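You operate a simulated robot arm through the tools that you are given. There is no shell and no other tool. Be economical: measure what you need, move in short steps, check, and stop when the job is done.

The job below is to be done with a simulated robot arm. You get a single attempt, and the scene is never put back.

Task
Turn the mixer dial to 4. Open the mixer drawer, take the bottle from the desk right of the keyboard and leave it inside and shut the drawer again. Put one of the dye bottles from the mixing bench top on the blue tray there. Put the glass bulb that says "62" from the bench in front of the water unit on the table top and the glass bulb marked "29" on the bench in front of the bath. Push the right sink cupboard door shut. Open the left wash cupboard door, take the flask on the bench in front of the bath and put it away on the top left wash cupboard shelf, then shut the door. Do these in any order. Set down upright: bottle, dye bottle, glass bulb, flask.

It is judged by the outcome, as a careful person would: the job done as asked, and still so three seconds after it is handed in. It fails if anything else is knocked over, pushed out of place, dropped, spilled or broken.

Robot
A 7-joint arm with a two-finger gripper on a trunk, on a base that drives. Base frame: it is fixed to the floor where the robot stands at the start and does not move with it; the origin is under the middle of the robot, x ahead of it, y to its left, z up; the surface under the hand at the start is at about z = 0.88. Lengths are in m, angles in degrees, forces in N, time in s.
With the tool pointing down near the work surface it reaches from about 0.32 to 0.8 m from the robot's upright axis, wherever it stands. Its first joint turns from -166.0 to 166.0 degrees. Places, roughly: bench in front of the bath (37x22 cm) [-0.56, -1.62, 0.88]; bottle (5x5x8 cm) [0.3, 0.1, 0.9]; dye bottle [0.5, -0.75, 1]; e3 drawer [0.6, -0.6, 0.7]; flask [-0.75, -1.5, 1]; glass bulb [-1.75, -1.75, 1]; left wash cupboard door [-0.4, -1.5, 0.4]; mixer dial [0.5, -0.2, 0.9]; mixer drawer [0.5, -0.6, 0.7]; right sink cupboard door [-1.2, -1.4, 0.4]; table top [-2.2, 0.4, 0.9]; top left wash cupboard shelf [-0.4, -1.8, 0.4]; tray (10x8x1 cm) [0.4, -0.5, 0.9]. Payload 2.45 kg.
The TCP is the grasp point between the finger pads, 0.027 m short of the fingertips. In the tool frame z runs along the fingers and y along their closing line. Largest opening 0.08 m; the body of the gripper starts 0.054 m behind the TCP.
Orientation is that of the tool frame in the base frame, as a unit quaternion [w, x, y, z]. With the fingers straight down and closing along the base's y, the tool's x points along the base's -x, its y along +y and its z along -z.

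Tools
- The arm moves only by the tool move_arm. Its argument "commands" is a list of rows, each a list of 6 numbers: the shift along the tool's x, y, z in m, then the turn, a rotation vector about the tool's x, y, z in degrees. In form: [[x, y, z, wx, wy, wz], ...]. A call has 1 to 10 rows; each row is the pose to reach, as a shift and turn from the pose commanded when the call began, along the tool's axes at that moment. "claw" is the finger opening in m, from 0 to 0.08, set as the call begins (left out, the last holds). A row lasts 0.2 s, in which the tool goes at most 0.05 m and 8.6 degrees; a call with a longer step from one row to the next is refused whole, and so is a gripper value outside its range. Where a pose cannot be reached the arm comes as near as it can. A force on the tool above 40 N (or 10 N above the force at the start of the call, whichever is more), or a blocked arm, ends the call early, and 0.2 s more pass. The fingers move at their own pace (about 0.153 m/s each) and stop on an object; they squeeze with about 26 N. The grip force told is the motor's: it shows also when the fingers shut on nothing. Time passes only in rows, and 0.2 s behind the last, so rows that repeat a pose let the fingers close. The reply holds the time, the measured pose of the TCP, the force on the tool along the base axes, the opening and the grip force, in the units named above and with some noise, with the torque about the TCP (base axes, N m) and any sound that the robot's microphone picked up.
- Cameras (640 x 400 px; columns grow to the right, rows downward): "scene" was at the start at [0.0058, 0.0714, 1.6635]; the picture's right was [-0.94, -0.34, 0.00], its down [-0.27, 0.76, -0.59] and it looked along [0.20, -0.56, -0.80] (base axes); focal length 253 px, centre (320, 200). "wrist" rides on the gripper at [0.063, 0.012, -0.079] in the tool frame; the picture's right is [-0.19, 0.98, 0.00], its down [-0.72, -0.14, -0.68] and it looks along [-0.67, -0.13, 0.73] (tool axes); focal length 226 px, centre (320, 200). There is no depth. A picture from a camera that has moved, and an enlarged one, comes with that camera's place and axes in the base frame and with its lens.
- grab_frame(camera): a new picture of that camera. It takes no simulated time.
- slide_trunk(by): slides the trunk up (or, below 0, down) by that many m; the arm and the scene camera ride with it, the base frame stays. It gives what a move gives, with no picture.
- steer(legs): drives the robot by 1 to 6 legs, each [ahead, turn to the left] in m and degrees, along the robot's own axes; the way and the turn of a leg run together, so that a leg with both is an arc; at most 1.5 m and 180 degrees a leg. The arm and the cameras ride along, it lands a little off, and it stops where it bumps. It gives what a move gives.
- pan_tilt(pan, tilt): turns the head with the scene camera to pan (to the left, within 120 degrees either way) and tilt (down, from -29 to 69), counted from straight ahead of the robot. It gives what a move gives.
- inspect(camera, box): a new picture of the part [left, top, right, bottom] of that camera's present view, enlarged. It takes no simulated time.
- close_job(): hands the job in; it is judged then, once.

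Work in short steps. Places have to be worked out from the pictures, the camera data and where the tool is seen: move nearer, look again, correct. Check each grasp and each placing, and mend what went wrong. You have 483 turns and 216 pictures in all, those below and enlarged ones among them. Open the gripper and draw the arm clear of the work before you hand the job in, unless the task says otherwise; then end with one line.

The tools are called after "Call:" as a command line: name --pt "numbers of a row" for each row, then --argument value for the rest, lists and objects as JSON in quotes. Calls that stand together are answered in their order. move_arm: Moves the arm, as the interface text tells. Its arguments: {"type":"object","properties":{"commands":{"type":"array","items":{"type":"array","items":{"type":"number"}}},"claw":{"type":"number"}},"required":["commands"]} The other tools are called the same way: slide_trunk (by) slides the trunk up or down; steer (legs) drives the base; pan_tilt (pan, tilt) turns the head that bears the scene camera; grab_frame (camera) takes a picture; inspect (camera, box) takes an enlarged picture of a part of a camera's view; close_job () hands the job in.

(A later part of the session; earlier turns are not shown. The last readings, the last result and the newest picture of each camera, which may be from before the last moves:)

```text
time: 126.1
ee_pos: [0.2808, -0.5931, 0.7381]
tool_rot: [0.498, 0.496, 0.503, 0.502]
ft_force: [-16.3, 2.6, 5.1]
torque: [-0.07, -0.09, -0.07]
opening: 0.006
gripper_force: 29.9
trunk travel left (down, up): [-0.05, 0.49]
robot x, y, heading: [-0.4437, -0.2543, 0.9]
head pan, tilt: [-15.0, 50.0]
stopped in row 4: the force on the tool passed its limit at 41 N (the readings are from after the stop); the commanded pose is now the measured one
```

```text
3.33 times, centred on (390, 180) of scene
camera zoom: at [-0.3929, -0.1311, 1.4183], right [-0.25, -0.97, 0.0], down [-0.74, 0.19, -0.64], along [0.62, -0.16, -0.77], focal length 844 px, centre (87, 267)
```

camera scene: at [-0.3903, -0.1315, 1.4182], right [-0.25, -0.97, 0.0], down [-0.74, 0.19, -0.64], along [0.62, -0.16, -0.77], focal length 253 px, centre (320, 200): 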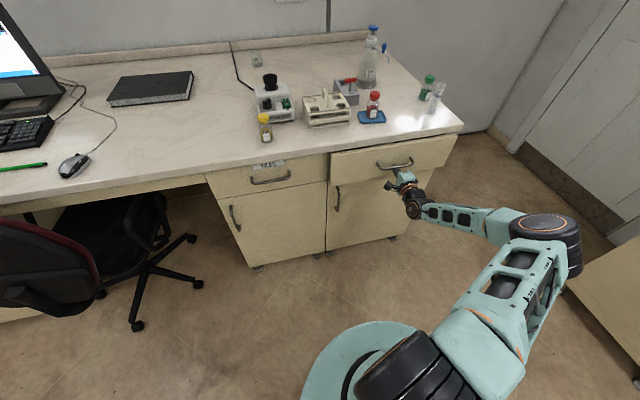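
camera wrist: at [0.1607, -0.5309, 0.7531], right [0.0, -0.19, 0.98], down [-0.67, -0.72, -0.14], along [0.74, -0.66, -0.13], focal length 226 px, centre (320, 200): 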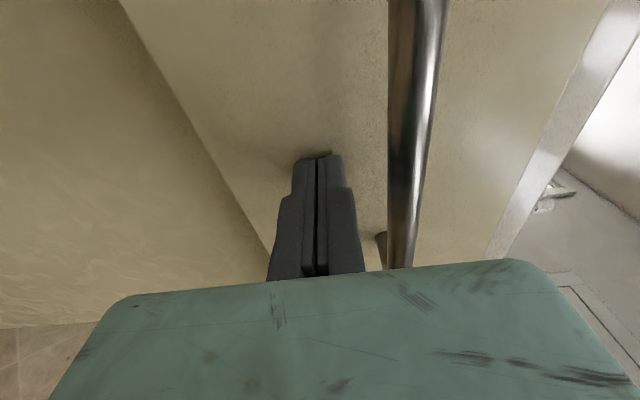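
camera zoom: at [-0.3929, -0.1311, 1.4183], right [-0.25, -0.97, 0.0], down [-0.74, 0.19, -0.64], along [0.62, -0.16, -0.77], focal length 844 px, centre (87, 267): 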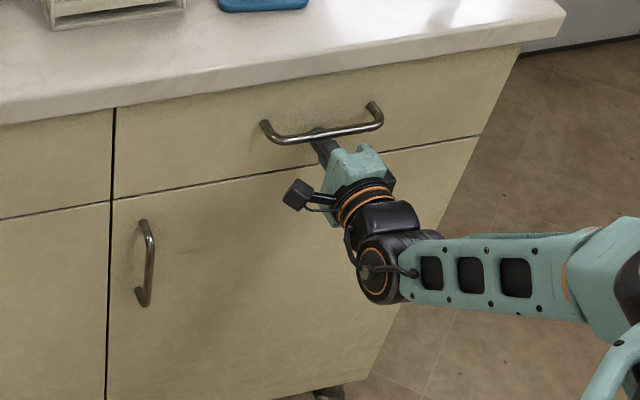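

Drawer is shut. Retract, raise, and turn the hand down, then head to the wash side.

Call:
move_arm --pt "0 0 -0.04 0 0 0" --pt "0 0 -0.08 0 0 0" --pt "0 0 -0.12 0 0 0" --pt "0 0 -0.16 0 0 0" --pt "0 0 -0.2 0 0 0" --pt "0 0 -0.24 0 0 0" --pt "0 0 -0.28 0 0 0"

Call:
slide_trunk --by 0.31

Call:
move_arm --pt "0 0 0 4.62 4.62 -4.62" --pt "0 0 0 9.24 9.24 -9.24" --pt "0 0 0 13.86 13.86 -13.86" --pt "0 0 0 18.48 18.48 -18.48" --pt "0 0 0 23.1 23.1 -23.1" --pt "0 0 0 27.72 27.72 -27.72" --pt "0 0 0 32.34 32.34 -32.34" --pt "0 0 0 36.95 36.95 -36.95"

Call:
move_arm --pt "0 0 0 4.62 4.62 -4.62" --pt "0 0 0 9.24 9.24 -9.24" --pt "0 0 0 13.86 13.86 -13.86" --pt "0 0 0 18.48 18.48 -18.48" --pt "0 0 0 23.1 23.1 -23.1" --pt "0 0 0 27.72 27.72 -27.72" --pt "0 0 0 32.34 32.34 -32.34"

Call:
pan_tilt --pan -90 --tilt 35

Call:
grab_frame --camera "scene"

```text
time: 127.7
ee_pos: [-0.0001, -0.5951, 0.7405]
tool_rot: [0.497, 0.498, 0.503, 0.503]
ft_force: [0.0, 0.0, 0.0]
torque: [0.01, -0.01, 0.04]
opening: 0.0
gripper_force: 30.0
trunk travel left (down, up): [-0.05, 0.49]
robot x, y, heading: [-0.4465, -0.2497, 0.8]
head pan, tilt: [-15.0, 50.0]
```

```text
time: 130.8
ee_pos: [0.0006, -0.5953, 1.049]
tool_rot: [0.497, 0.498, 0.504, 0.502]
ft_force: [-0.1, -0.4, -1.3]
torque: [0.01, 0.0, -0.01]
opening: 0.0001
gripper_force: 29.6
trunk travel left (down, up): [-0.36, 0.18]
robot x, y, heading: [-0.4411, -0.2543, 0.5]
head pan, tilt: [-15.0, 50.0]
```

```text
time: 132.6
ee_pos: [0.0004, -0.5956, 1.0485]
tool_rot: [0.268, 0.266, 0.885, 0.272]
ft_force: [0.7, 0.0, -0.3]
torque: [0.0, -0.01, 0.01]
opening: 0.0003
gripper_force: 29.7
trunk travel left (down, up): [-0.36, 0.18]
robot x, y, heading: [-0.443, -0.2541, 0.8]
head pan, tilt: [-15.0, 50.0]
```

```text
time: 134.2
ee_pos: [0.0012, -0.5959, 1.0505]
tool_rot: [-0.002, -0.006, 1.0, -0.001]
ft_force: [-0.9, 0.7, -0.6]
torque: [0.0, 0.03, 0.02]
opening: 0.0
gripper_force: 30.0
trunk travel left (down, up): [-0.36, 0.18]
robot x, y, heading: [-0.4429, -0.2548, 1.0]
head pan, tilt: [-15.0, 50.0]
```

```text
time: 135.7
ee_pos: [0.0005, -0.5961, 1.0507]
tool_rot: [-0.001, -0.004, 1.0, -0.001]
ft_force: [-0.5, 0.5, -0.1]
torque: [-0.02, 0.01, 0.02]
opening: 0.0001
gripper_force: 29.7
trunk travel left (down, up): [-0.36, 0.18]
robot x, y, heading: [-0.4456, -0.2504, 1.0]
head pan, tilt: [-90.0, 35.0]
```

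```text
161 pictures are left
camera scene: at [-0.4643, -0.2004, 1.7499], right [-1.0, -0.01, 0.0], down [-0.01, 0.57, -0.82], along [0.01, -0.82, -0.57], focal length 253 px, centre (320, 200)
```

scene: 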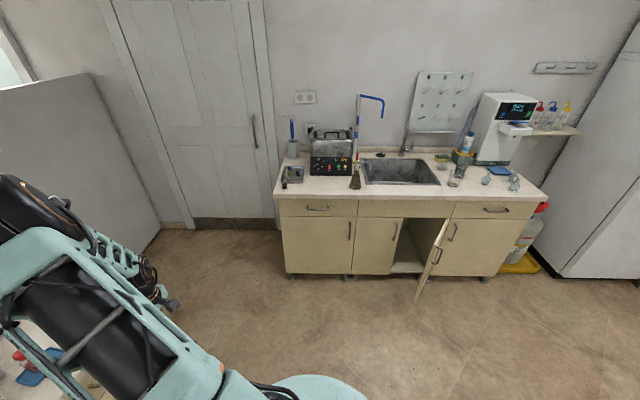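

Call:
inspect --camera "scene" --box '[270, 80, 430, 200]'

Call:
inspect --camera "scene" --box '[400, 90, 560, 210]'

Call:
inspect --camera "scene" --box '[270, 180, 550, 310]'

```text
3.33 times, centred on (350, 140) of scene
camera zoom: at [-0.4643, -0.2004, 1.7499], right [-1.0, -0.01, 0.0], down [-0.01, 0.57, -0.82], along [0.01, -0.82, -0.57], focal length 844 px, centre (220, 400)
```

zoom: 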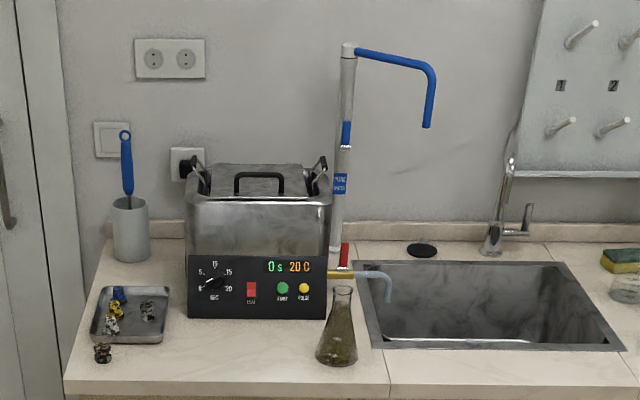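

```text
3.33 times, centred on (480, 150) of scene
camera zoom: at [-0.4643, -0.2004, 1.7499], right [-1.0, -0.01, 0.0], down [-0.01, 0.57, -0.82], along [0.01, -0.82, -0.57], focal length 844 px, centre (-213, 367)
```

zoom: 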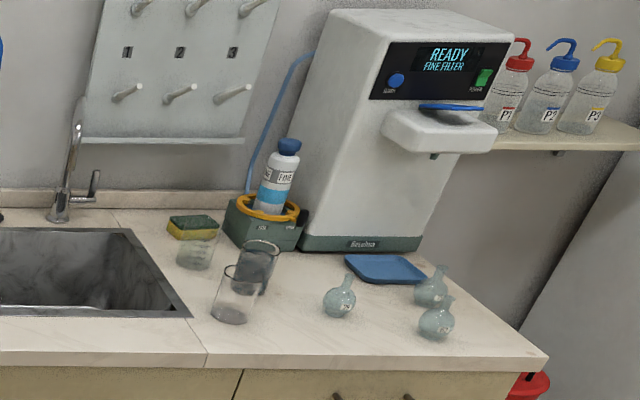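

```text
2.29 times, centred on (410, 245) of scene
camera zoom: at [-0.4643, -0.2004, 1.7499], right [-1.0, -0.01, 0.0], down [-0.01, 0.57, -0.82], along [0.01, -0.82, -0.57], focal length 578 px, centre (114, 97)
```

zoom: 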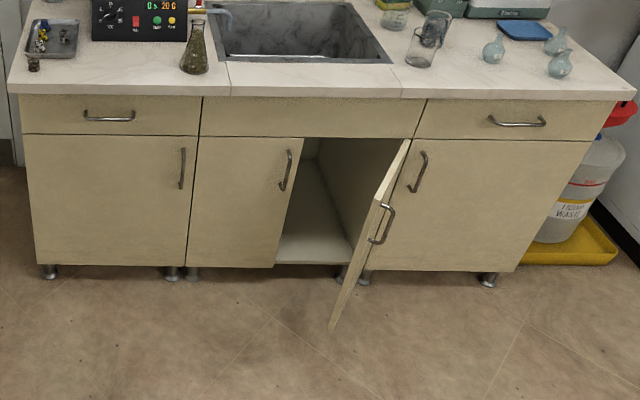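

Wash bench is clear. First the sink door: drive to about (-0.95,-0.8) facing -y.

Call:
steer --legs '[[0, -134], [0.75, 0], [0, 43]]'

Call:
pan_tilt --pan 0 --tilt 45

Call:
grab_frame --camera "scene"

```text
time: 147.5
ee_pos: [-1.3417, -1.215, 1.0495]
tool_rot: [-0.001, 0.721, 0.693, 0.001]
ft_force: [-0.1, -0.4, -0.7]
torque: [-0.02, 0.01, -0.03]
opening: 0.0004
gripper_force: 30.1
trunk travel left (down, up): [-0.36, 0.18]
robot x, y, heading: [-0.9757, -0.7858, -92.3]
head pan, tilt: [-90.0, 35.0]
```

```text
time: 149.2
ee_pos: [-1.3417, -1.2147, 1.0504]
tool_rot: [-0.001, 0.721, 0.693, 0.002]
ft_force: [-0.1, -0.2, -0.6]
torque: [-0.01, 0.03, 0.01]
opening: 0.0
gripper_force: 30.0
trunk travel left (down, up): [-0.36, 0.18]
robot x, y, heading: [-0.9781, -0.785, -92.1]
head pan, tilt: [0.0, 45.0]
```

```text
157 pictures are left
camera scene: at [-0.8399, -0.8527, 1.7351], right [-1.0, 0.04, 0.0], down [0.03, 0.71, -0.71], along [-0.03, -0.71, -0.71], focal length 253 px, centre (320, 200)
```

scene: 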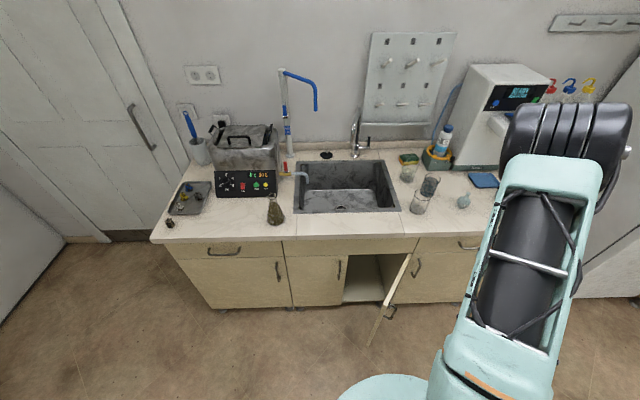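

Door hinge ≈(-1.29,-1.5), free edge ≈(-1.13,-1.27). I'll rotate the wrist 180° so that, when pointed at the cupboards, the camera is on top.

Call:
move_arm --pt "0 0 0 0 0 8.5" --pt "0 0 0 0 0 17" --pt "0 0 0 0 0 25.5" --pt "0 0 0 0 0 34" --pt "0 0 0 0 0 42.5" --pt "0 0 0 0 0 51" --pt "0 0 0 0 0 59.5" --pt "0 0 0 0 0 68" --pt "0 0 0 0 0 76.5" --pt "0 0 0 0 0 85"

Call:
move_arm --pt "0 0 0 0 0 8.5" --pt "0 0 0 0 0 17" --pt "0 0 0 0 0 25.5" --pt "0 0 0 0 0 34" --pt "0 0 0 0 0 42.5" --pt "0 0 0 0 0 51" --pt "0 0 0 0 0 59.5" --pt "0 0 0 0 0 68" --pt "0 0 0 0 0 76.5" --pt "0 0 0 0 0 85"

Call:
move_arm --pt "0.025 0.025 0 0 0 7.7" --pt "0.05 0.05 0 0 0 7.7" --pt "0.08 0.08 0 0 0 7.7" --pt "0.11 0.11 0 0 0 7.7" --pt "0.11 0.11 0 0 0 7.7"

```text
time: 151.4
ee_pos: [-1.3427, -1.2132, 1.0488]
tool_rot: [-0.002, 1.0, 0.023, 0.0]
ft_force: [-0.3, -0.5, 0.0]
torque: [-0.02, 0.0, -0.01]
opening: 0.0
gripper_force: 29.6
trunk travel left (down, up): [-0.36, 0.18]
robot x, y, heading: [-0.9779, -0.7843, -92.2]
head pan, tilt: [0.0, 45.0]
```

```text
time: 153.6
ee_pos: [-1.3431, -1.213, 1.0503]
tool_rot: [-0.001, 0.753, -0.659, -0.001]
ft_force: [0.3, -0.5, 0.1]
torque: [0.01, -0.02, -0.02]
opening: 0.0
gripper_force: 29.6
trunk travel left (down, up): [-0.36, 0.18]
robot x, y, heading: [-0.9795, -0.7866, -92.2]
head pan, tilt: [0.0, 45.0]
```

```text
time: 154.8
ee_pos: [-1.4344, -1.3368, 1.0504]
tool_rot: [-0.002, 0.707, -0.707, -0.001]
ft_force: [-0.4, -0.6, 0.1]
torque: [0.01, 0.05, 0.0]
opening: 0.0
gripper_force: 29.5
trunk travel left (down, up): [-0.36, 0.18]
robot x, y, heading: [-0.9788, -0.7861, -92.0]
head pan, tilt: [0.0, 45.0]
```

I mis-signed that shift (no harm). Move back toward (-1.2,-1.15), then tilt to point at the cupboards.

Call:
move_arm --pt "-0.03 -0.035 0 0 0 0" --pt "-0.06 -0.07 0 0 0 0" --pt "-0.09 -0.105 0 0 0 0" --pt "-0.12 -0.14 0 0 0 0" --pt "-0.15 -0.175 0 0 0 0" --pt "-0.175 -0.205 0 0 0 0" --pt "-0.19 -0.234 0 0 0 0" --pt "-0.19 -0.234 0 0 0 0"

Call:
move_arm --pt "0 0 0 0 8.5 0" --pt "0 0 0 0 17 0" --pt "0 0 0 0 25.5 0" --pt "0 0 0 0 34 0" --pt "0 0 0 0 42.5 0" --pt "0 0 0 0 51 0" --pt "0 0 0 0 59.5 0" --pt "0 0 0 0 68 0" --pt "0 0 0 0 76.5 0" --pt "0 0 0 0 85 0"

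Call:
grab_frame --camera "wrist"

```text
time: 156.6
ee_pos: [-1.2038, -1.1497, 1.0503]
tool_rot: [-0.001, 0.707, -0.707, -0.001]
ft_force: [-1.0, 0.7, 0.2]
torque: [0.0, -0.01, 0.0]
opening: 0.0002
gripper_force: 29.4
trunk travel left (down, up): [-0.36, 0.18]
robot x, y, heading: [-0.9781, -0.7857, -92.0]
head pan, tilt: [0.0, 45.0]
```

```text
time: 158.8
ee_pos: [-1.2021, -1.1481, 1.051]
tool_rot: [0.478, 0.522, -0.521, 0.477]
ft_force: [0.6, -0.8, -0.2]
torque: [-0.03, -0.01, 0.01]
opening: 0.0
gripper_force: 29.3
trunk travel left (down, up): [-0.36, 0.18]
robot x, y, heading: [-0.9784, -0.7871, -91.6]
head pan, tilt: [0.0, 45.0]
```

```text
156 pictures are left
camera wrist: at [-1.2149, -1.0747, 1.1215], right [-0.98, 0.02, -0.19], down [0.14, 0.74, -0.66], along [0.13, -0.67, -0.73], focal length 226 px, centre (320, 200)
```

wrist: 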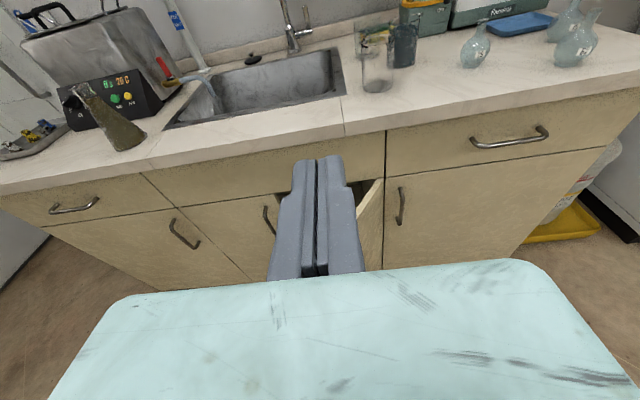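

View is right way up now. Finish the tilt and lower the trunk.

Call:
slide_trunk --by -0.35

Call:
move_arm --pt "0 0 0 0 5 0" --pt "-0.02 0 0 0 5 0" --pt "-0.045 0 0 0 5 0" --pt "-0.045 0 0 0 5 0"

Call:
grab_frame --camera "wrist"

Call:
grab_frame --camera "scene"

```text
time: 162.2
ee_pos: [-1.2021, -1.1474, 0.7012]
tool_rot: [0.477, 0.523, -0.521, 0.477]
ft_force: [0.4, -0.3, 0.5]
torque: [-0.03, 0.03, -0.02]
opening: 0.0
gripper_force: 29.7
trunk travel left (down, up): [-0.01, 0.53]
robot x, y, heading: [-0.9784, -0.7833, -92.1]
head pan, tilt: [0.0, 45.0]
```

```text
time: 163.2
ee_pos: [-1.2021, -1.1424, 0.6554]
tool_rot: [0.499, 0.501, -0.5, 0.499]
ft_force: [0.6, 0.2, 0.7]
torque: [0.03, 0.01, -0.03]
opening: 0.0
gripper_force: 30.2
trunk travel left (down, up): [-0.01, 0.53]
robot x, y, heading: [-0.9816, -0.7891, -92.1]
head pan, tilt: [0.0, 45.0]
```

```text
155 pictures are left
camera wrist: at [-1.2148, -1.0638, 0.7192], right [-0.98, 0.0, -0.19], down [0.14, 0.68, -0.72], along [0.13, -0.73, -0.67], focal length 226 px, centre (320, 200)
```

wrist: 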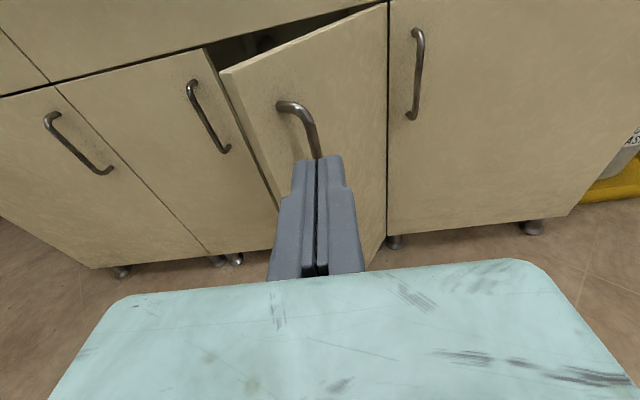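

```text
154 pictures are left
camera scene: at [-0.8398, -0.8524, 1.3851], right [-1.0, 0.04, 0.0], down [0.03, 0.71, -0.71], along [-0.03, -0.71, -0.71], focal length 253 px, centre (320, 200)
```

scene: 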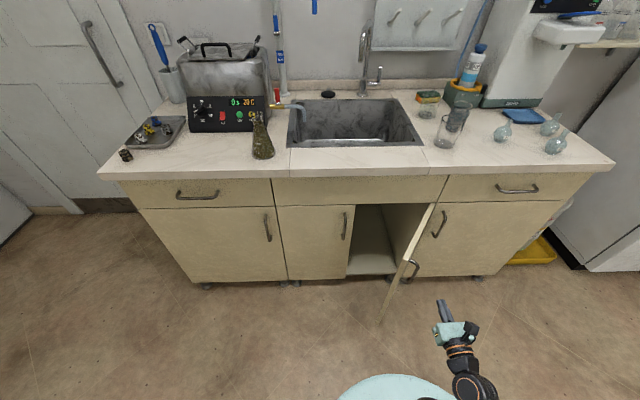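

Handle is just left of my line; shift 2 cm toward the hinge side, approach and push the door closed.

Call:
move_arm --pt "0 0.02 0.0 0 0 0" --pt "0 0.02 0.04 0 0 0" --pt "0 0.02 0.08 0 0 0" --pt "0 0.02 0.12 0 0 0" --pt "0 0.02 0.16 0 0 0" --pt "0 0.02 0.19 0 0 0"

Call:
grab_frame --camera "wrist"

```text
time: 164.6
ee_pos: [-1.2236, -1.3348, 0.6556]
tool_rot: [-0.5, -0.5, 0.501, -0.499]
ft_force: [-0.1, 0.2, -0.2]
torque: [0.01, -0.01, 0.0]
opening: 0.0002
gripper_force: 29.7
trunk travel left (down, up): [-0.01, 0.53]
robot x, y, heading: [-0.9785, -0.7869, -92.3]
head pan, tilt: [0.0, 45.0]
```

```text
153 pictures are left
camera wrist: at [-1.2352, -1.2545, 0.72], right [-0.98, 0.0, -0.19], down [0.14, 0.68, -0.72], along [0.13, -0.73, -0.67], focal length 226 px, centre (320, 200)
```

wrist: 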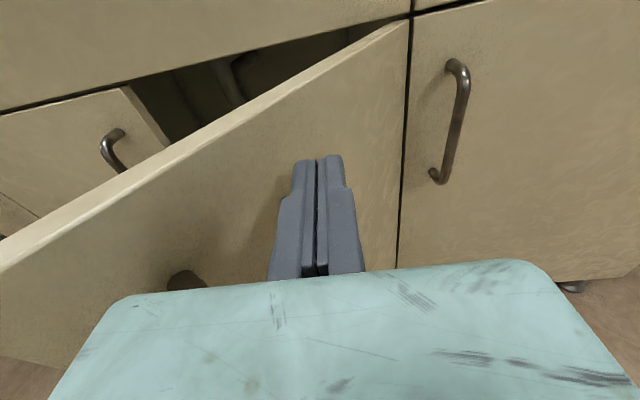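

Call:
move_arm --pt "0 0.0 0.02 0 0 0" --pt "0 -0.005 0.04 0 0 0" --pt "0 -0.012 0.06 0 0 0" --pt "0 -0.02 0.08 0 0 0" --pt "0 -0.032 0.1 0 0 0" --pt "0 -0.045 0.12 0 0 0" --pt "0 -0.055 0.135 0 0 0"

Call:
grab_frame --camera "wrist"

```text
time: 166.2
ee_pos: [-1.1658, -1.4681, 0.6565]
tool_rot: [0.499, 0.501, -0.501, 0.499]
ft_force: [0.0, 0.3, 0.4]
torque: [0.02, -0.01, 0.02]
opening: 0.0
gripper_force: 30.3
trunk travel left (down, up): [-0.01, 0.53]
robot x, y, heading: [-0.978, -0.7898, -92.2]
head pan, tilt: [0.0, 45.0]
```

```text
152 pictures are left
camera wrist: at [-1.1798, -1.3891, 0.7199], right [-0.98, 0.0, -0.19], down [0.14, 0.68, -0.72], along [0.13, -0.73, -0.67], focal length 226 px, centre (320, 200)
```

wrist: 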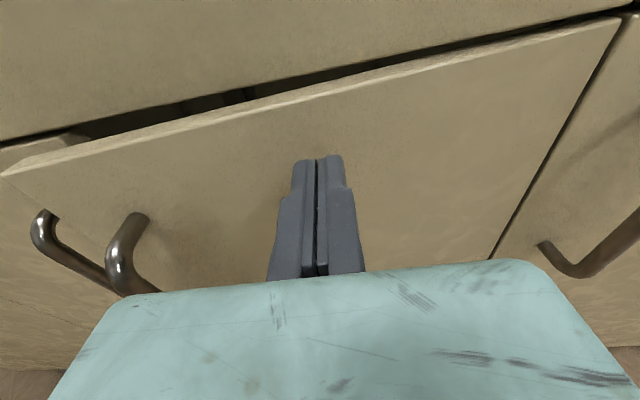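

Still ~15° open and moving freely; keep pushing toward the seat.

Call:
move_arm --pt "0 -0.004 0.01 0 0 0" --pt "0 -0.008 0.02 0 0 0" --pt "0 -0.01 0.03 0 0 0" --pt "0 -0.012 0.038 0 0 0" --pt "0 -0.012 0.045 0 0 0"

Call:
grab_frame --camera "wrist"

```text
time: 167.3
ee_pos: [-1.157, -1.507, 0.6544]
tool_rot: [0.498, 0.502, -0.5, 0.5]
ft_force: [1.7, 31.7, 12.6]
torque: [-0.3, 0.0, -0.08]
opening: 0.0059
gripper_force: 30.3
trunk travel left (down, up): [-0.01, 0.53]
robot x, y, heading: [-0.9768, -0.7873, -92.0]
head pan, tilt: [0.0, 45.0]
stopped in row 5: the force on the tool passed its limit at 62 N (the readings are from after the stop); the commanded pose is now the measured one
```

```text
151 pictures are left
camera wrist: at [-1.1685, -1.4266, 0.7192], right [-0.98, 0.0, -0.19], down [0.14, 0.68, -0.72], along [0.13, -0.73, -0.67], focal length 226 px, centre (320, 200)
```

wrist: 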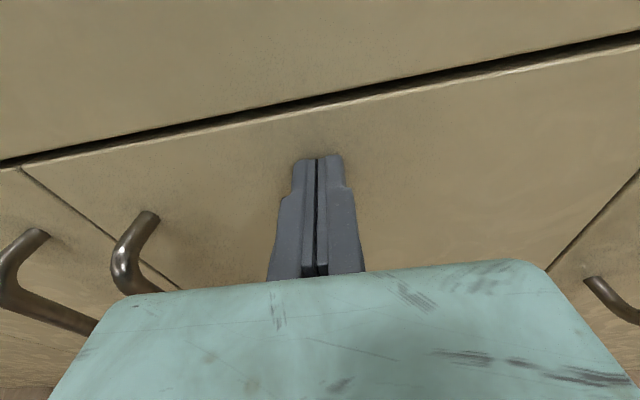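

Sink door is flush shut. Retreat and shift the robot toward the left wash cupboard.

Call:
move_arm --pt "0 0 -0.02 0 0 0" --pt "0 0 -0.06 0 0 0" --pt "0 0 -0.1 0 0 0" --pt "0 0 -0.14 0 0 0" --pt "0 0 -0.18 0 0 0" --pt "0 0 -0.22 0 0 0" --pt "0 0 -0.26 0 0 0" --pt "0 0 -0.3 0 0 0" --pt "0 0 -0.35 0 0 0"

Call:
steer --legs '[[0, 79], [0.32, 0], [0, -77]]'

Call:
grab_frame --camera "wrist"

Call:
grab_frame --camera "scene"

```text
time: 169.3
ee_pos: [-1.1566, -1.1603, 0.6558]
tool_rot: [-0.498, -0.502, 0.502, -0.498]
ft_force: [0.0, -0.4, -0.5]
torque: [-0.01, 0.0, 0.04]
opening: 0.0
gripper_force: 29.6
trunk travel left (down, up): [-0.01, 0.53]
robot x, y, heading: [-0.9806, -0.7875, -92.2]
head pan, tilt: [0.0, 45.0]
```

```text
time: 178.3
ee_pos: [-0.8349, -1.2415, 0.6542]
tool_rot: [0.49, 0.51, -0.494, 0.506]
ft_force: [-1.2, 0.0, -0.2]
torque: [0.0, 0.01, 0.03]
opening: 0.0002
gripper_force: 29.8
trunk travel left (down, up): [-0.01, 0.53]
robot x, y, heading: [-0.6656, -0.8615, -90.4]
head pan, tilt: [0.0, 45.0]
```

```text
150 pictures are left
camera wrist: at [-0.8497, -1.1617, 0.7192], right [-0.98, -0.03, -0.19], down [0.12, 0.69, -0.71], along [0.15, -0.72, -0.67], focal length 226 px, centre (320, 200)
```

wrist: 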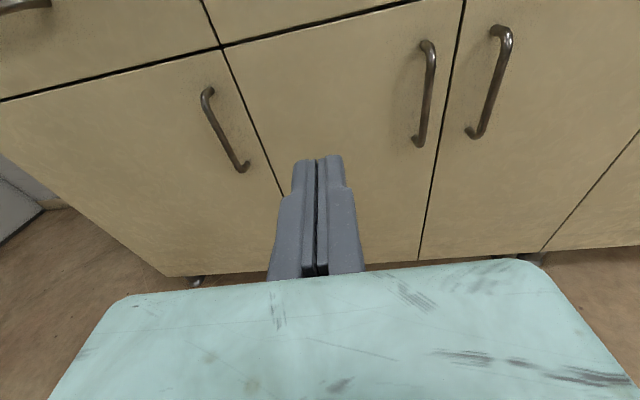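

```text
149 pictures are left
camera scene: at [-0.5278, -0.9226, 1.3851], right [-1.0, 0.01, 0.0], down [0.0, 0.71, -0.71], along [0.0, -0.71, -0.71], focal length 253 px, centre (320, 200)
```

scene: 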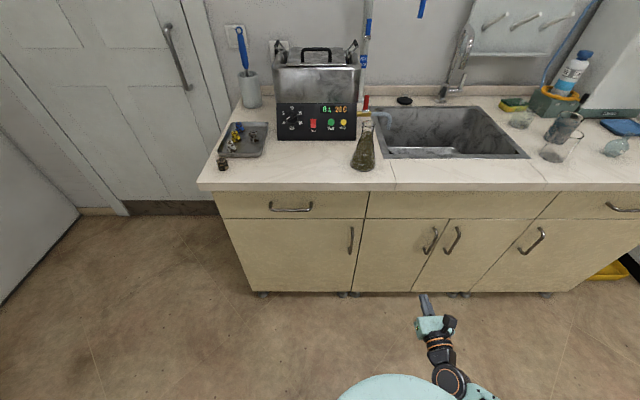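

Handle of the left wash door ≈(-0.648,-1.503,0.575). Position in front of it with open fingers.

Call:
move_arm --pt "-0.015 -0.04 0 0 0 0" --pt "-0.03 -0.08 0.0 0 0 0" --pt "-0.05 -0.12 0.02 0 0 0" --pt "-0.07 -0.16 0.05 0 0 0" --pt "-0.079 -0.19 0.08 0 0 0" --pt "-0.079 -0.19 0.11 0 0 0" --pt "-0.079 -0.19 0.14 0 0 0" --pt "-0.079 -0.19 0.14 0 0 0" --claw 0.05

Call:
grab_frame --camera "wrist"

```text
refused: row 4 steps farther than a row can; nothing moved
```

```text
148 pictures are left
camera wrist: at [-0.8497, -1.1617, 0.7192], right [-0.98, -0.03, -0.19], down [0.12, 0.69, -0.71], along [0.15, -0.72, -0.67], focal length 226 px, centre (320, 200)
```

wrist: 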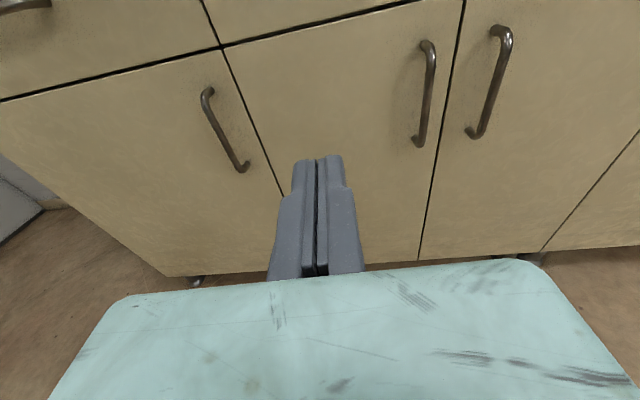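

Call:
move_arm --pt "-0.015 -0.04 0 0 0 0" --pt "-0.03 -0.08 0.0 0 0 0" --pt "-0.045 -0.115 0.02 0 0 0" --pt "-0.06 -0.15 0.04 0 0 0" --pt "-0.075 -0.18 0.06 0 0 0" --pt "-0.079 -0.19 0.09 0 0 0" --pt "-0.079 -0.19 0.12 0 0 0" --pt "-0.079 -0.19 0.14 0 0 0" --pt "-0.079 -0.19 0.14 0 0 0" --claw 0.05

Call:
grab_frame --camera "wrist"

```text
time: 180.3
ee_pos: [-0.6417, -1.3731, 0.5747]
tool_rot: [0.49, 0.51, -0.493, 0.507]
ft_force: [0.2, 0.2, -0.5]
torque: [0.01, -0.01, -0.01]
opening: 0.0502
gripper_force: 0.0
trunk travel left (down, up): [-0.01, 0.53]
robot x, y, heading: [-0.6671, -0.8585, -90.3]
head pan, tilt: [0.0, 45.0]
```

```text
147 pictures are left
camera wrist: at [-0.6566, -1.2952, 0.6393], right [-0.98, -0.03, -0.19], down [0.12, 0.69, -0.71], along [0.15, -0.72, -0.67], focal length 226 px, centre (320, 200)
```

wrist: 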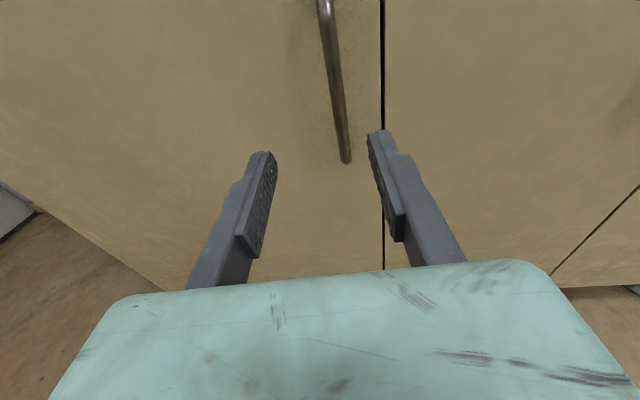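

Call:
move_arm --pt "0 0.013 0.0 0 0 0" --pt "0 0.013 0.04 0 0 0" --pt "0 0.013 0.08 0 0 0" --pt "0 0.013 0.105 0 0 0" --pt "0 0.013 0.125 0 0 0" --pt "0 0.013 0.125 0 0 0"

Call:
grab_frame --camera "wrist"

```text
time: 181.6
ee_pos: [-0.6528, -1.4957, 0.5752]
tool_rot: [0.494, 0.507, -0.496, 0.504]
ft_force: [-2.7, 17.1, 7.4]
torque: [-0.25, 0.2, -0.59]
opening: 0.0443
gripper_force: 0.1
trunk travel left (down, up): [-0.01, 0.53]
robot x, y, heading: [-0.6693, -0.8582, -90.4]
head pan, tilt: [0.0, 45.0]
stopped in row 6: the force on the tool passed its limit at 54 N (the readings are from after the stop); the commanded pose is now the measured one
```

```text
146 pictures are left
camera wrist: at [-0.6668, -1.4164, 0.6379], right [-0.98, -0.02, -0.19], down [0.13, 0.69, -0.71], along [0.15, -0.73, -0.67], focal length 226 px, centre (320, 200)
```

wrist: 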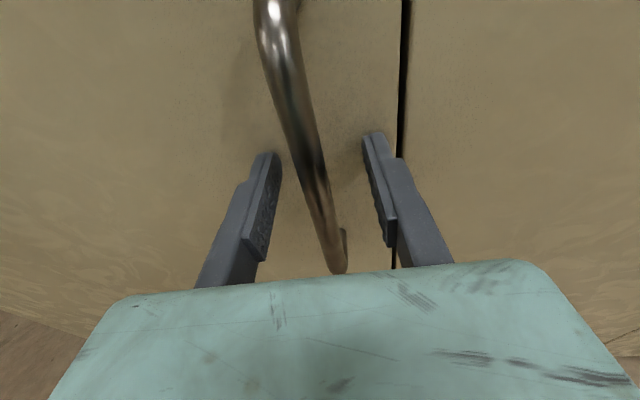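

Fingertips reached the door face; back off 8 mm and close on the bar.

Call:
move_arm --pt "0 0 -0.008 0 0 0" --pt "0 0 -0.008 0 0 0"

Call:
move_arm --pt "0 0 0 0 0 0" --pt "0 0 0 0 0 0" --pt "0 0 0 0 0 0" --claw 0

```text
time: 182.2
ee_pos: [-0.653, -1.4896, 0.5743]
tool_rot: [0.493, 0.508, -0.496, 0.503]
ft_force: [-0.3, 0.3, -0.8]
torque: [-0.02, -0.04, 0.04]
opening: 0.05
gripper_force: 0.1
trunk travel left (down, up): [-0.01, 0.53]
robot x, y, heading: [-0.6705, -0.8638, -90.4]
head pan, tilt: [0.0, 45.0]
```

```text
time: 183.0
ee_pos: [-0.6529, -1.4896, 0.5731]
tool_rot: [0.492, 0.508, -0.496, 0.504]
ft_force: [6.2, -0.8, 0.9]
torque: [0.18, -0.03, 0.01]
opening: 0.0114
gripper_force: 38.2
trunk travel left (down, up): [-0.01, 0.53]
robot x, y, heading: [-0.6682, -0.8592, -90.2]
head pan, tilt: [0.0, 45.0]
```

Gripped. Pull along the hinge arc to ~30°, turning the hand with the door.

Call:
move_arm --pt "0 -0.005 -0.04 -5 0 0" --pt "0 -0.014 -0.08 -10 0 0" --pt "0 -0.026 -0.1185 -15 0 0" --pt "0 -0.0416 -0.156 -20 0 0" --pt "0 -0.06 -0.192 -25 0 0" --pt "0 -0.082 -0.226 -30 0 0" --pt "0 -0.082 -0.226 -30 0 0"

Call:
grab_frame --camera "scene"

```text
time: 184.1
ee_pos: [-0.6117, -1.3318, 0.5746]
tool_rot: [-0.569, -0.418, 0.58, -0.407]
ft_force: [9.1, -3.5, -9.5]
torque: [0.69, -0.41, 0.05]
opening: 0.0114
gripper_force: 38.4
out of reach, approached as far as the arm can: row 5
trunk travel left (down, up): [-0.01, 0.53]
robot x, y, heading: [-0.6683, -0.862, -90.3]
head pan, tilt: [0.0, 45.0]
stopped in row 5: the force on the tool passed its limit at 60 N (the readings are from after the stop); the commanded pose is now the measured one
```

```text
145 pictures are left
camera scene: at [-0.5265, -0.9236, 1.385], right [-1.0, 0.01, 0.0], down [0.0, 0.71, -0.71], along [0.0, -0.71, -0.71], focal length 253 px, centre (320, 200)
```

scene: 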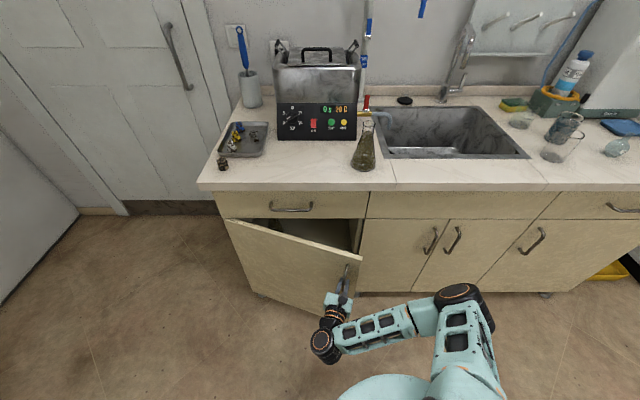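

Door is ~20° open but the arm is cramped. Release, back the robot off, and re-grip for a longer pull.

Call:
move_arm --pt "0 0 0 0 0 0" --pt "0 0 0 0 0 0" --claw 0.05

Call:
move_arm --pt "0 0 -0.03 0 0 0" --pt "0 0 -0.05 0 0 0" --pt "0 0 -0.05 0 0 0"

Call:
grab_frame --camera "wrist"

```text
time: 184.7
ee_pos: [-0.6148, -1.3328, 0.5763]
tool_rot: [-0.57, -0.416, 0.58, -0.407]
ft_force: [-0.4, 0.2, 0.5]
torque: [-0.01, 0.02, 0.0]
opening: 0.0497
gripper_force: 0.3
trunk travel left (down, up): [-0.01, 0.53]
robot x, y, heading: [-0.6721, -0.8617, -90.4]
head pan, tilt: [0.0, 45.0]
```

```text
time: 185.5
ee_pos: [-0.6226, -1.3148, 0.5828]
tool_rot: [-0.568, -0.419, 0.579, -0.408]
ft_force: [0.7, -0.9, 0.5]
torque: [-0.01, 0.04, -0.05]
opening: 0.0501
gripper_force: 0.0
out of reach, approached as far as the arm can: row 1, 2, 3
trunk travel left (down, up): [-0.01, 0.53]
robot x, y, heading: [-0.6659, -0.8601, -90.2]
head pan, tilt: [0.0, 45.0]
```

```text
144 pictures are left
camera wrist: at [-0.6091, -1.2377, 0.6485], right [-0.93, 0.31, -0.19], down [0.35, 0.62, -0.7], along [-0.1, -0.72, -0.68], focal length 226 px, centre (320, 200)
```

wrist: 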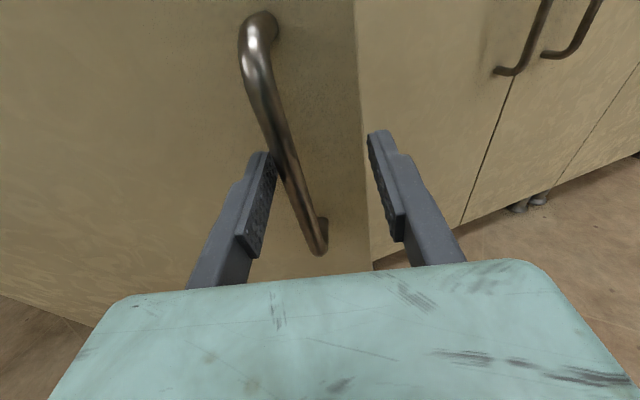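

Call:
steer --legs '[[-0.25, 0]]'

Call:
grab_frame --camera "wrist"

Call:
grab_frame --camera "scene"

```text
time: 186.6
ee_pos: [-0.6162, -1.2498, 0.5821]
tool_rot: [-0.563, -0.423, 0.578, -0.412]
ft_force: [0.0, 0.5, 0.5]
torque: [0.0, 0.01, -0.01]
opening: 0.0501
gripper_force: 0.1
trunk travel left (down, up): [-0.01, 0.53]
robot x, y, heading: [-0.6664, -0.7952, -90.2]
head pan, tilt: [0.0, 45.0]
stopped in leg 1: the force on the tool passed its limit at 75 N (the readings are from after the stop); the commanded pose is now the measured one
```

```text
143 pictures are left
camera wrist: at [-0.6057, -1.1714, 0.6485], right [-0.93, 0.3, -0.19], down [0.35, 0.62, -0.7], along [-0.09, -0.72, -0.69], focal length 226 px, centre (320, 200)
```

wrist: 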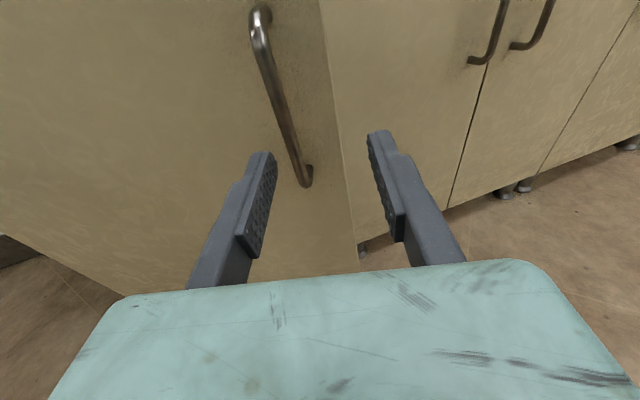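

```text
142 pictures are left
camera scene: at [-0.5272, -0.8559, 1.3852], right [-1.0, 0.0, 0.0], down [0.0, 0.71, -0.71], along [0.0, -0.71, -0.71], focal length 253 px, centre (320, 200)
```

scene: 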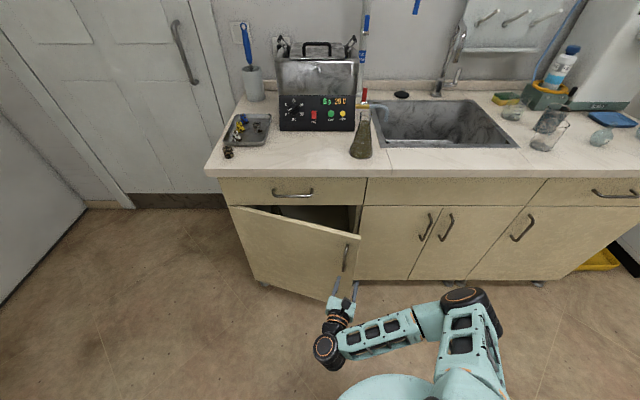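

The drive stopped on a force spike but the hand is clear of the handle now. Continue back a bit.

Call:
steer --legs '[[-0.15, 0]]'

Call:
grab_frame --camera "wrist"

```text
time: 187.9
ee_pos: [-0.6173, -1.1006, 0.5824]
tool_rot: [-0.564, -0.423, 0.578, -0.413]
ft_force: [0.0, -0.6, -0.2]
torque: [0.0, 0.03, -0.02]
opening: 0.05
gripper_force: 0.0
trunk travel left (down, up): [-0.01, 0.53]
robot x, y, heading: [-0.6681, -0.6424, -90.2]
head pan, tilt: [0.0, 45.0]
```

```text
141 pictures are left
camera wrist: at [-0.6056, -1.0225, 0.6484], right [-0.93, 0.3, -0.19], down [0.35, 0.62, -0.7], along [-0.09, -0.72, -0.69], focal length 226 px, centre (320, 200)
```

wrist: 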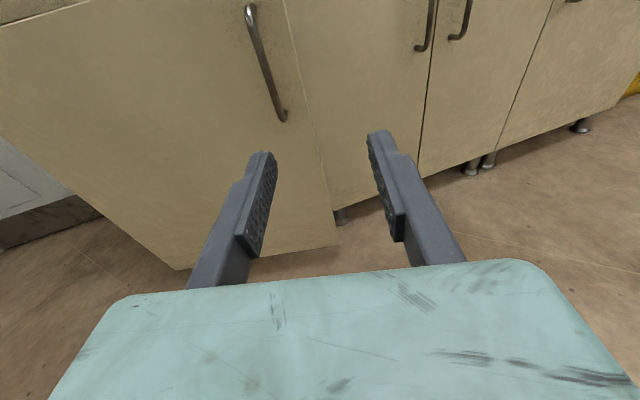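

Handle now at about (-0.63,-1.38). Approach along the tool direction with a -6.5 cm lateral shift.

Call:
move_arm --pt "-0.005 -0.03 0.03 0 0 0" --pt "-0.005 -0.06 0.06 0 0 0" --pt "-0.005 -0.065 0.1 0 0 0" --pt "-0.005 -0.065 0.14 0 0 0" --pt "-0.005 -0.065 0.18 0 0 0" --pt "-0.005 -0.065 0.21 0 0 0" --pt "-0.005 -0.065 0.21 0 0 0"

Call:
grab_frame --camera "wrist"

```text
time: 189.5
ee_pos: [-0.6195, -1.3206, 0.5718]
tool_rot: [-0.564, -0.422, 0.578, -0.412]
ft_force: [0.1, 0.0, 0.0]
torque: [-0.01, -0.03, 0.0]
opening: 0.0501
gripper_force: 0.0
trunk travel left (down, up): [-0.01, 0.53]
robot x, y, heading: [-0.6646, -0.6465, -90.3]
head pan, tilt: [0.0, 45.0]
```

```text
140 pictures are left
camera wrist: at [-0.6076, -1.2433, 0.638], right [-0.93, 0.3, -0.19], down [0.35, 0.62, -0.7], along [-0.09, -0.72, -0.69], focal length 226 px, centre (320, 200)
```

wrist: 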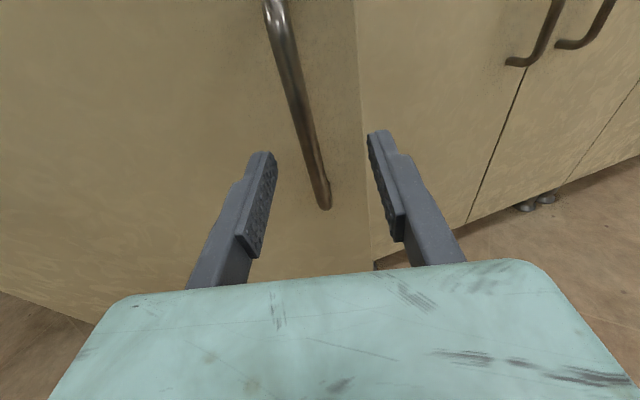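

Call:
move_arm --pt "0 -0.004 0.025 0 0 0" --pt "0 -0.004 0.045 0 0 0" --pt "0 -0.004 0.05 0 0 0" --pt "0 -0.004 0.05 0 0 0"

Call:
move_arm --pt "0 0 0 0 0 0" --pt "0 0 0 0 0 0" --pt "0 0 0 0 0 0" --claw 0

Call:
grab_frame --camera "wrist"

```text
time: 190.5
ee_pos: [-0.6309, -1.3689, 0.5727]
tool_rot: [-0.565, -0.421, 0.578, -0.411]
ft_force: [0.3, 0.5, -1.2]
torque: [0.0, 0.0, -0.02]
opening: 0.05
gripper_force: 0.2
trunk travel left (down, up): [-0.01, 0.53]
robot x, y, heading: [-0.6703, -0.6425, -90.5]
head pan, tilt: [0.0, 45.0]
```

```text
time: 191.3
ee_pos: [-0.6263, -1.3693, 0.5723]
tool_rot: [-0.563, -0.423, 0.577, -0.413]
ft_force: [27.3, -9.9, 2.8]
torque: [0.47, -0.17, -0.02]
opening: 0.011
gripper_force: 38.6
trunk travel left (down, up): [-0.01, 0.53]
robot x, y, heading: [-0.667, -0.6427, -90.1]
head pan, tilt: [0.0, 45.0]
```

```text
139 pictures are left
camera wrist: at [-0.6154, -1.2913, 0.6378], right [-0.93, 0.3, -0.19], down [0.34, 0.62, -0.7], along [-0.09, -0.72, -0.69], focal length 226 px, centre (320, 200)
```

wrist: 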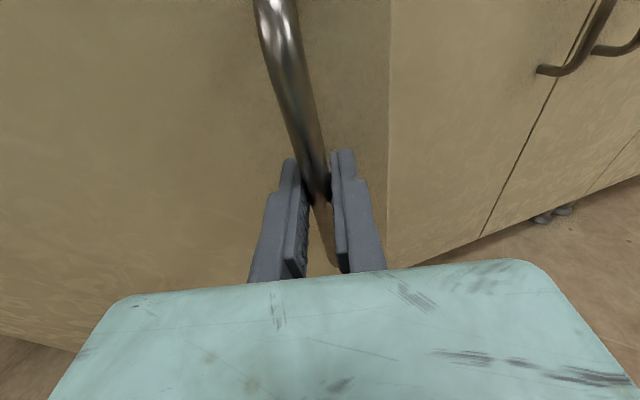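

Gripped. Pull along the arc to ~50°.

Call:
move_arm --pt "0 -0.007 -0.0414 -4 0 0" --pt "0 -0.0147 -0.0811 -8 0 0" --pt "0 -0.0258 -0.1203 -12 0 0" --pt "0 -0.0399 -0.1581 -16 0 0" --pt "0 -0.0574 -0.1947 -20 0 0" --pt "0 -0.0781 -0.2296 -24 0 0" --pt "0 -0.1015 -0.2625 -28 0 0"

Call:
grab_frame --camera "scene"

```text
time: 192.3
ee_pos: [-0.5606, -1.2433, 0.5718]
tool_rot: [-0.614, -0.349, 0.626, -0.332]
ft_force: [-1.8, 0.3, -4.7]
torque: [-0.38, -0.24, 0.13]
opening: 0.0112
gripper_force: 38.5
out of reach, approached as far as the arm can: row 4
trunk travel left (down, up): [-0.01, 0.53]
robot x, y, heading: [-0.667, -0.6445, -90.1]
head pan, tilt: [0.0, 45.0]
stopped in row 4: the force on the tool passed its limit at 48 N (the readings are from after the stop); the commanded pose is now the measured one
```

```text
138 pictures are left
camera scene: at [-0.5269, -0.7074, 1.3852], right [-1.0, 0.01, 0.0], down [0.0, 0.71, -0.71], along [0.0, -0.71, -0.71], focal length 253 px, centre (320, 200)
```

scene: 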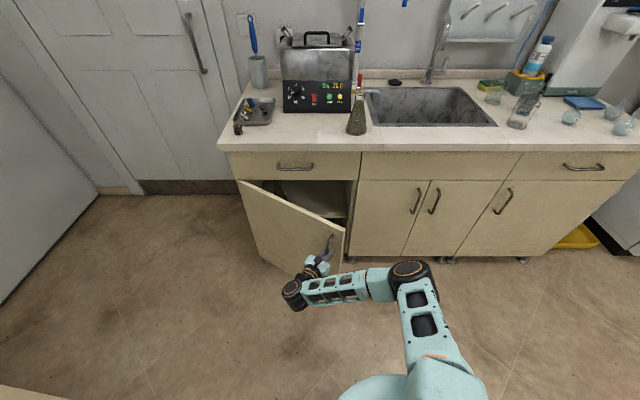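

~33° open, arm limited again. I'll release wide, back off, and then push the door open from its inside edge.

Call:
move_arm --pt "0 0 0 0 0 0" --pt "0 0 0 0 0 0" --claw 0.08

Call:
steer --legs '[[-0.1, 0]]'

Call:
move_arm --pt "0 0.02 0 8 0 0" --pt "0 0.04 0 16 0 0" --pt "0 0.06 0 24 0 0" --pt "0 0.08 0 32 0 0" --pt "0 0.1 0 40 0 0" --pt "0 0.11 0 48 0 0" --pt "0 0.12 0 56 0 0" --pt "0 0.12 0 56 0 0" --claw 0

Call:
grab_frame --camera "wrist"

Call:
grab_frame --camera "scene"

```text
time: 192.9
ee_pos: [-0.5594, -1.2451, 0.5715]
tool_rot: [-0.614, -0.348, 0.626, -0.332]
ft_force: [0.4, 0.0, -0.5]
torque: [0.02, 0.02, 0.0]
opening: 0.0801
gripper_force: 0.1
trunk travel left (down, up): [-0.01, 0.53]
robot x, y, heading: [-0.6656, -0.6459, -89.9]
head pan, tilt: [0.0, 45.0]
```

```text
time: 194.0
ee_pos: [-0.5604, -1.145, 0.5731]
tool_rot: [-0.613, -0.349, 0.626, -0.331]
ft_force: [0.2, -0.5, -0.2]
torque: [0.0, 0.03, 0.02]
opening: 0.08
gripper_force: 0.0
trunk travel left (down, up): [-0.01, 0.53]
robot x, y, heading: [-0.6709, -0.5437, -90.4]
head pan, tilt: [0.0, 45.0]
```

```text
time: 195.8
ee_pos: [-0.6616, -1.08, 0.5746]
tool_rot: [0.378, 0.596, -0.397, 0.587]
ft_force: [0.5, -0.4, 0.5]
torque: [-0.03, -0.04, 0.01]
opening: 0.0
gripper_force: 26.0
trunk travel left (down, up): [-0.01, 0.53]
robot x, y, heading: [-0.6644, -0.546, -90.3]
head pan, tilt: [0.0, 45.0]
```

```text
137 pictures are left
camera wrist: at [-0.7053, -1.014, 0.6397], right [-0.9, -0.39, -0.21], down [-0.14, 0.7, -0.7], along [0.42, -0.6, -0.69], focal length 226 px, centre (320, 200)
```

wrist: 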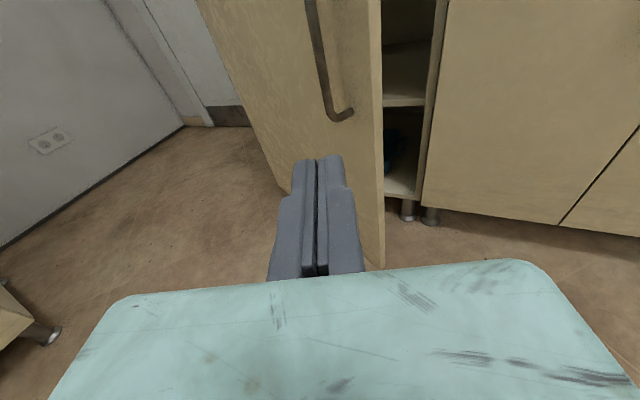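

```text
136 pictures are left
camera scene: at [-0.5259, -0.6079, 1.3851], right [-1.0, 0.01, 0.0], down [0.0, 0.71, -0.71], along [0.0, -0.71, -0.71], focal length 253 px, centre (320, 200)
```

scene: 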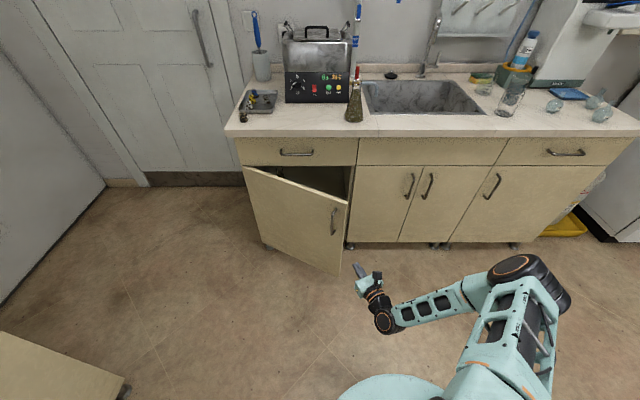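

Door edge at about (-0.635,-1.28). Bring the closed fingers round behind the edge.

Call:
move_arm --pt "0 0.03 0.036 0 0 0" --pt "0 0.06 0.072 0 0 0" --pt "0 0.09 0.108 0 0 0" --pt "0 0.12 0.144 0 0 0" --pt "0 0.133 0.18 0 0 0" --pt "0 0.128 0.21 0 0 0" --pt "0 0.1 0.23 0 0 0" --pt "0 0.09 0.235 0 0 0"

Call:
grab_frame --camera "wrist"

```text
time: 197.6
ee_pos: [-0.6492, -1.3322, 0.5693]
tool_rot: [0.378, 0.596, -0.396, 0.587]
ft_force: [-0.2, -0.4, 0.5]
torque: [-0.03, 0.0, -0.01]
opening: 0.0
gripper_force: 26.1
trunk travel left (down, up): [-0.01, 0.53]
robot x, y, heading: [-0.6667, -0.547, -90.5]
head pan, tilt: [0.0, 45.0]
```

```text
135 pictures are left
camera wrist: at [-0.6934, -1.2658, 0.6331], right [-0.9, -0.39, -0.21], down [-0.14, 0.7, -0.7], along [0.42, -0.6, -0.68], focal length 226 px, centre (320, 200)
```

wrist: 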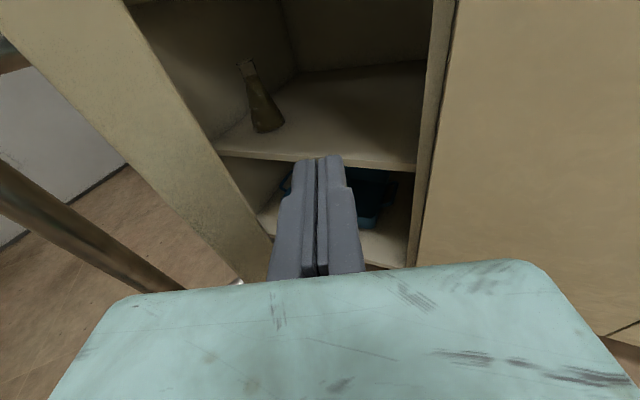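

Fingers are behind the door edge and the shelf is visible. Sweep the door open.

Call:
move_arm --pt "0 -0.035 -0.016 0 0 0" --pt "0 -0.07 -0.032 0 0 0" --pt "0 -0.105 -0.048 0 0 0" --pt "0 -0.139 -0.063 0 0 0" --pt "0 -0.178 -0.076 0 0 0" --pt "0 -0.217 -0.088 0 0 0" --pt "0 -0.256 -0.098 0 0 0" --pt "0 -0.297 -0.1 0 0 0" --pt "0 -0.338 -0.101 0 0 0" --pt "0 -0.379 -0.101 0 0 0"

Call:
grab_frame --camera "scene"

```text
time: 199.8
ee_pos: [-0.3428, -1.0915, 0.5743]
tool_rot: [0.379, 0.596, -0.396, 0.587]
ft_force: [-0.4, 0.2, -0.1]
torque: [-0.02, 0.02, 0.01]
opening: 0.0
gripper_force: 26.0
trunk travel left (down, up): [-0.01, 0.53]
robot x, y, heading: [-0.664, -0.5461, -90.8]
head pan, tilt: [0.0, 45.0]
```

```text
134 pictures are left
camera scene: at [-0.5263, -0.608, 1.3851], right [-1.0, 0.01, 0.0], down [0.01, 0.71, -0.71], along [0.0, -0.71, -0.71], focal length 253 px, centre (320, 200)
```

scene: 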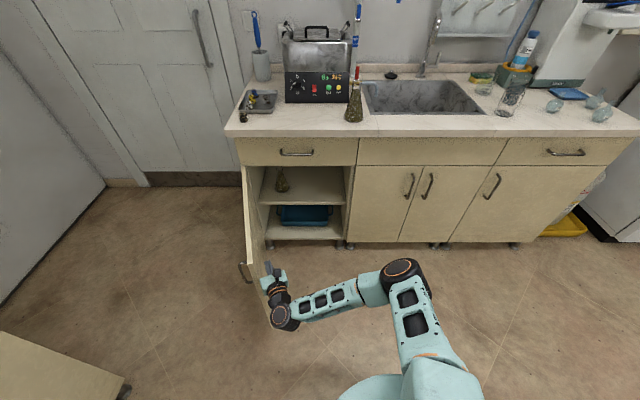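

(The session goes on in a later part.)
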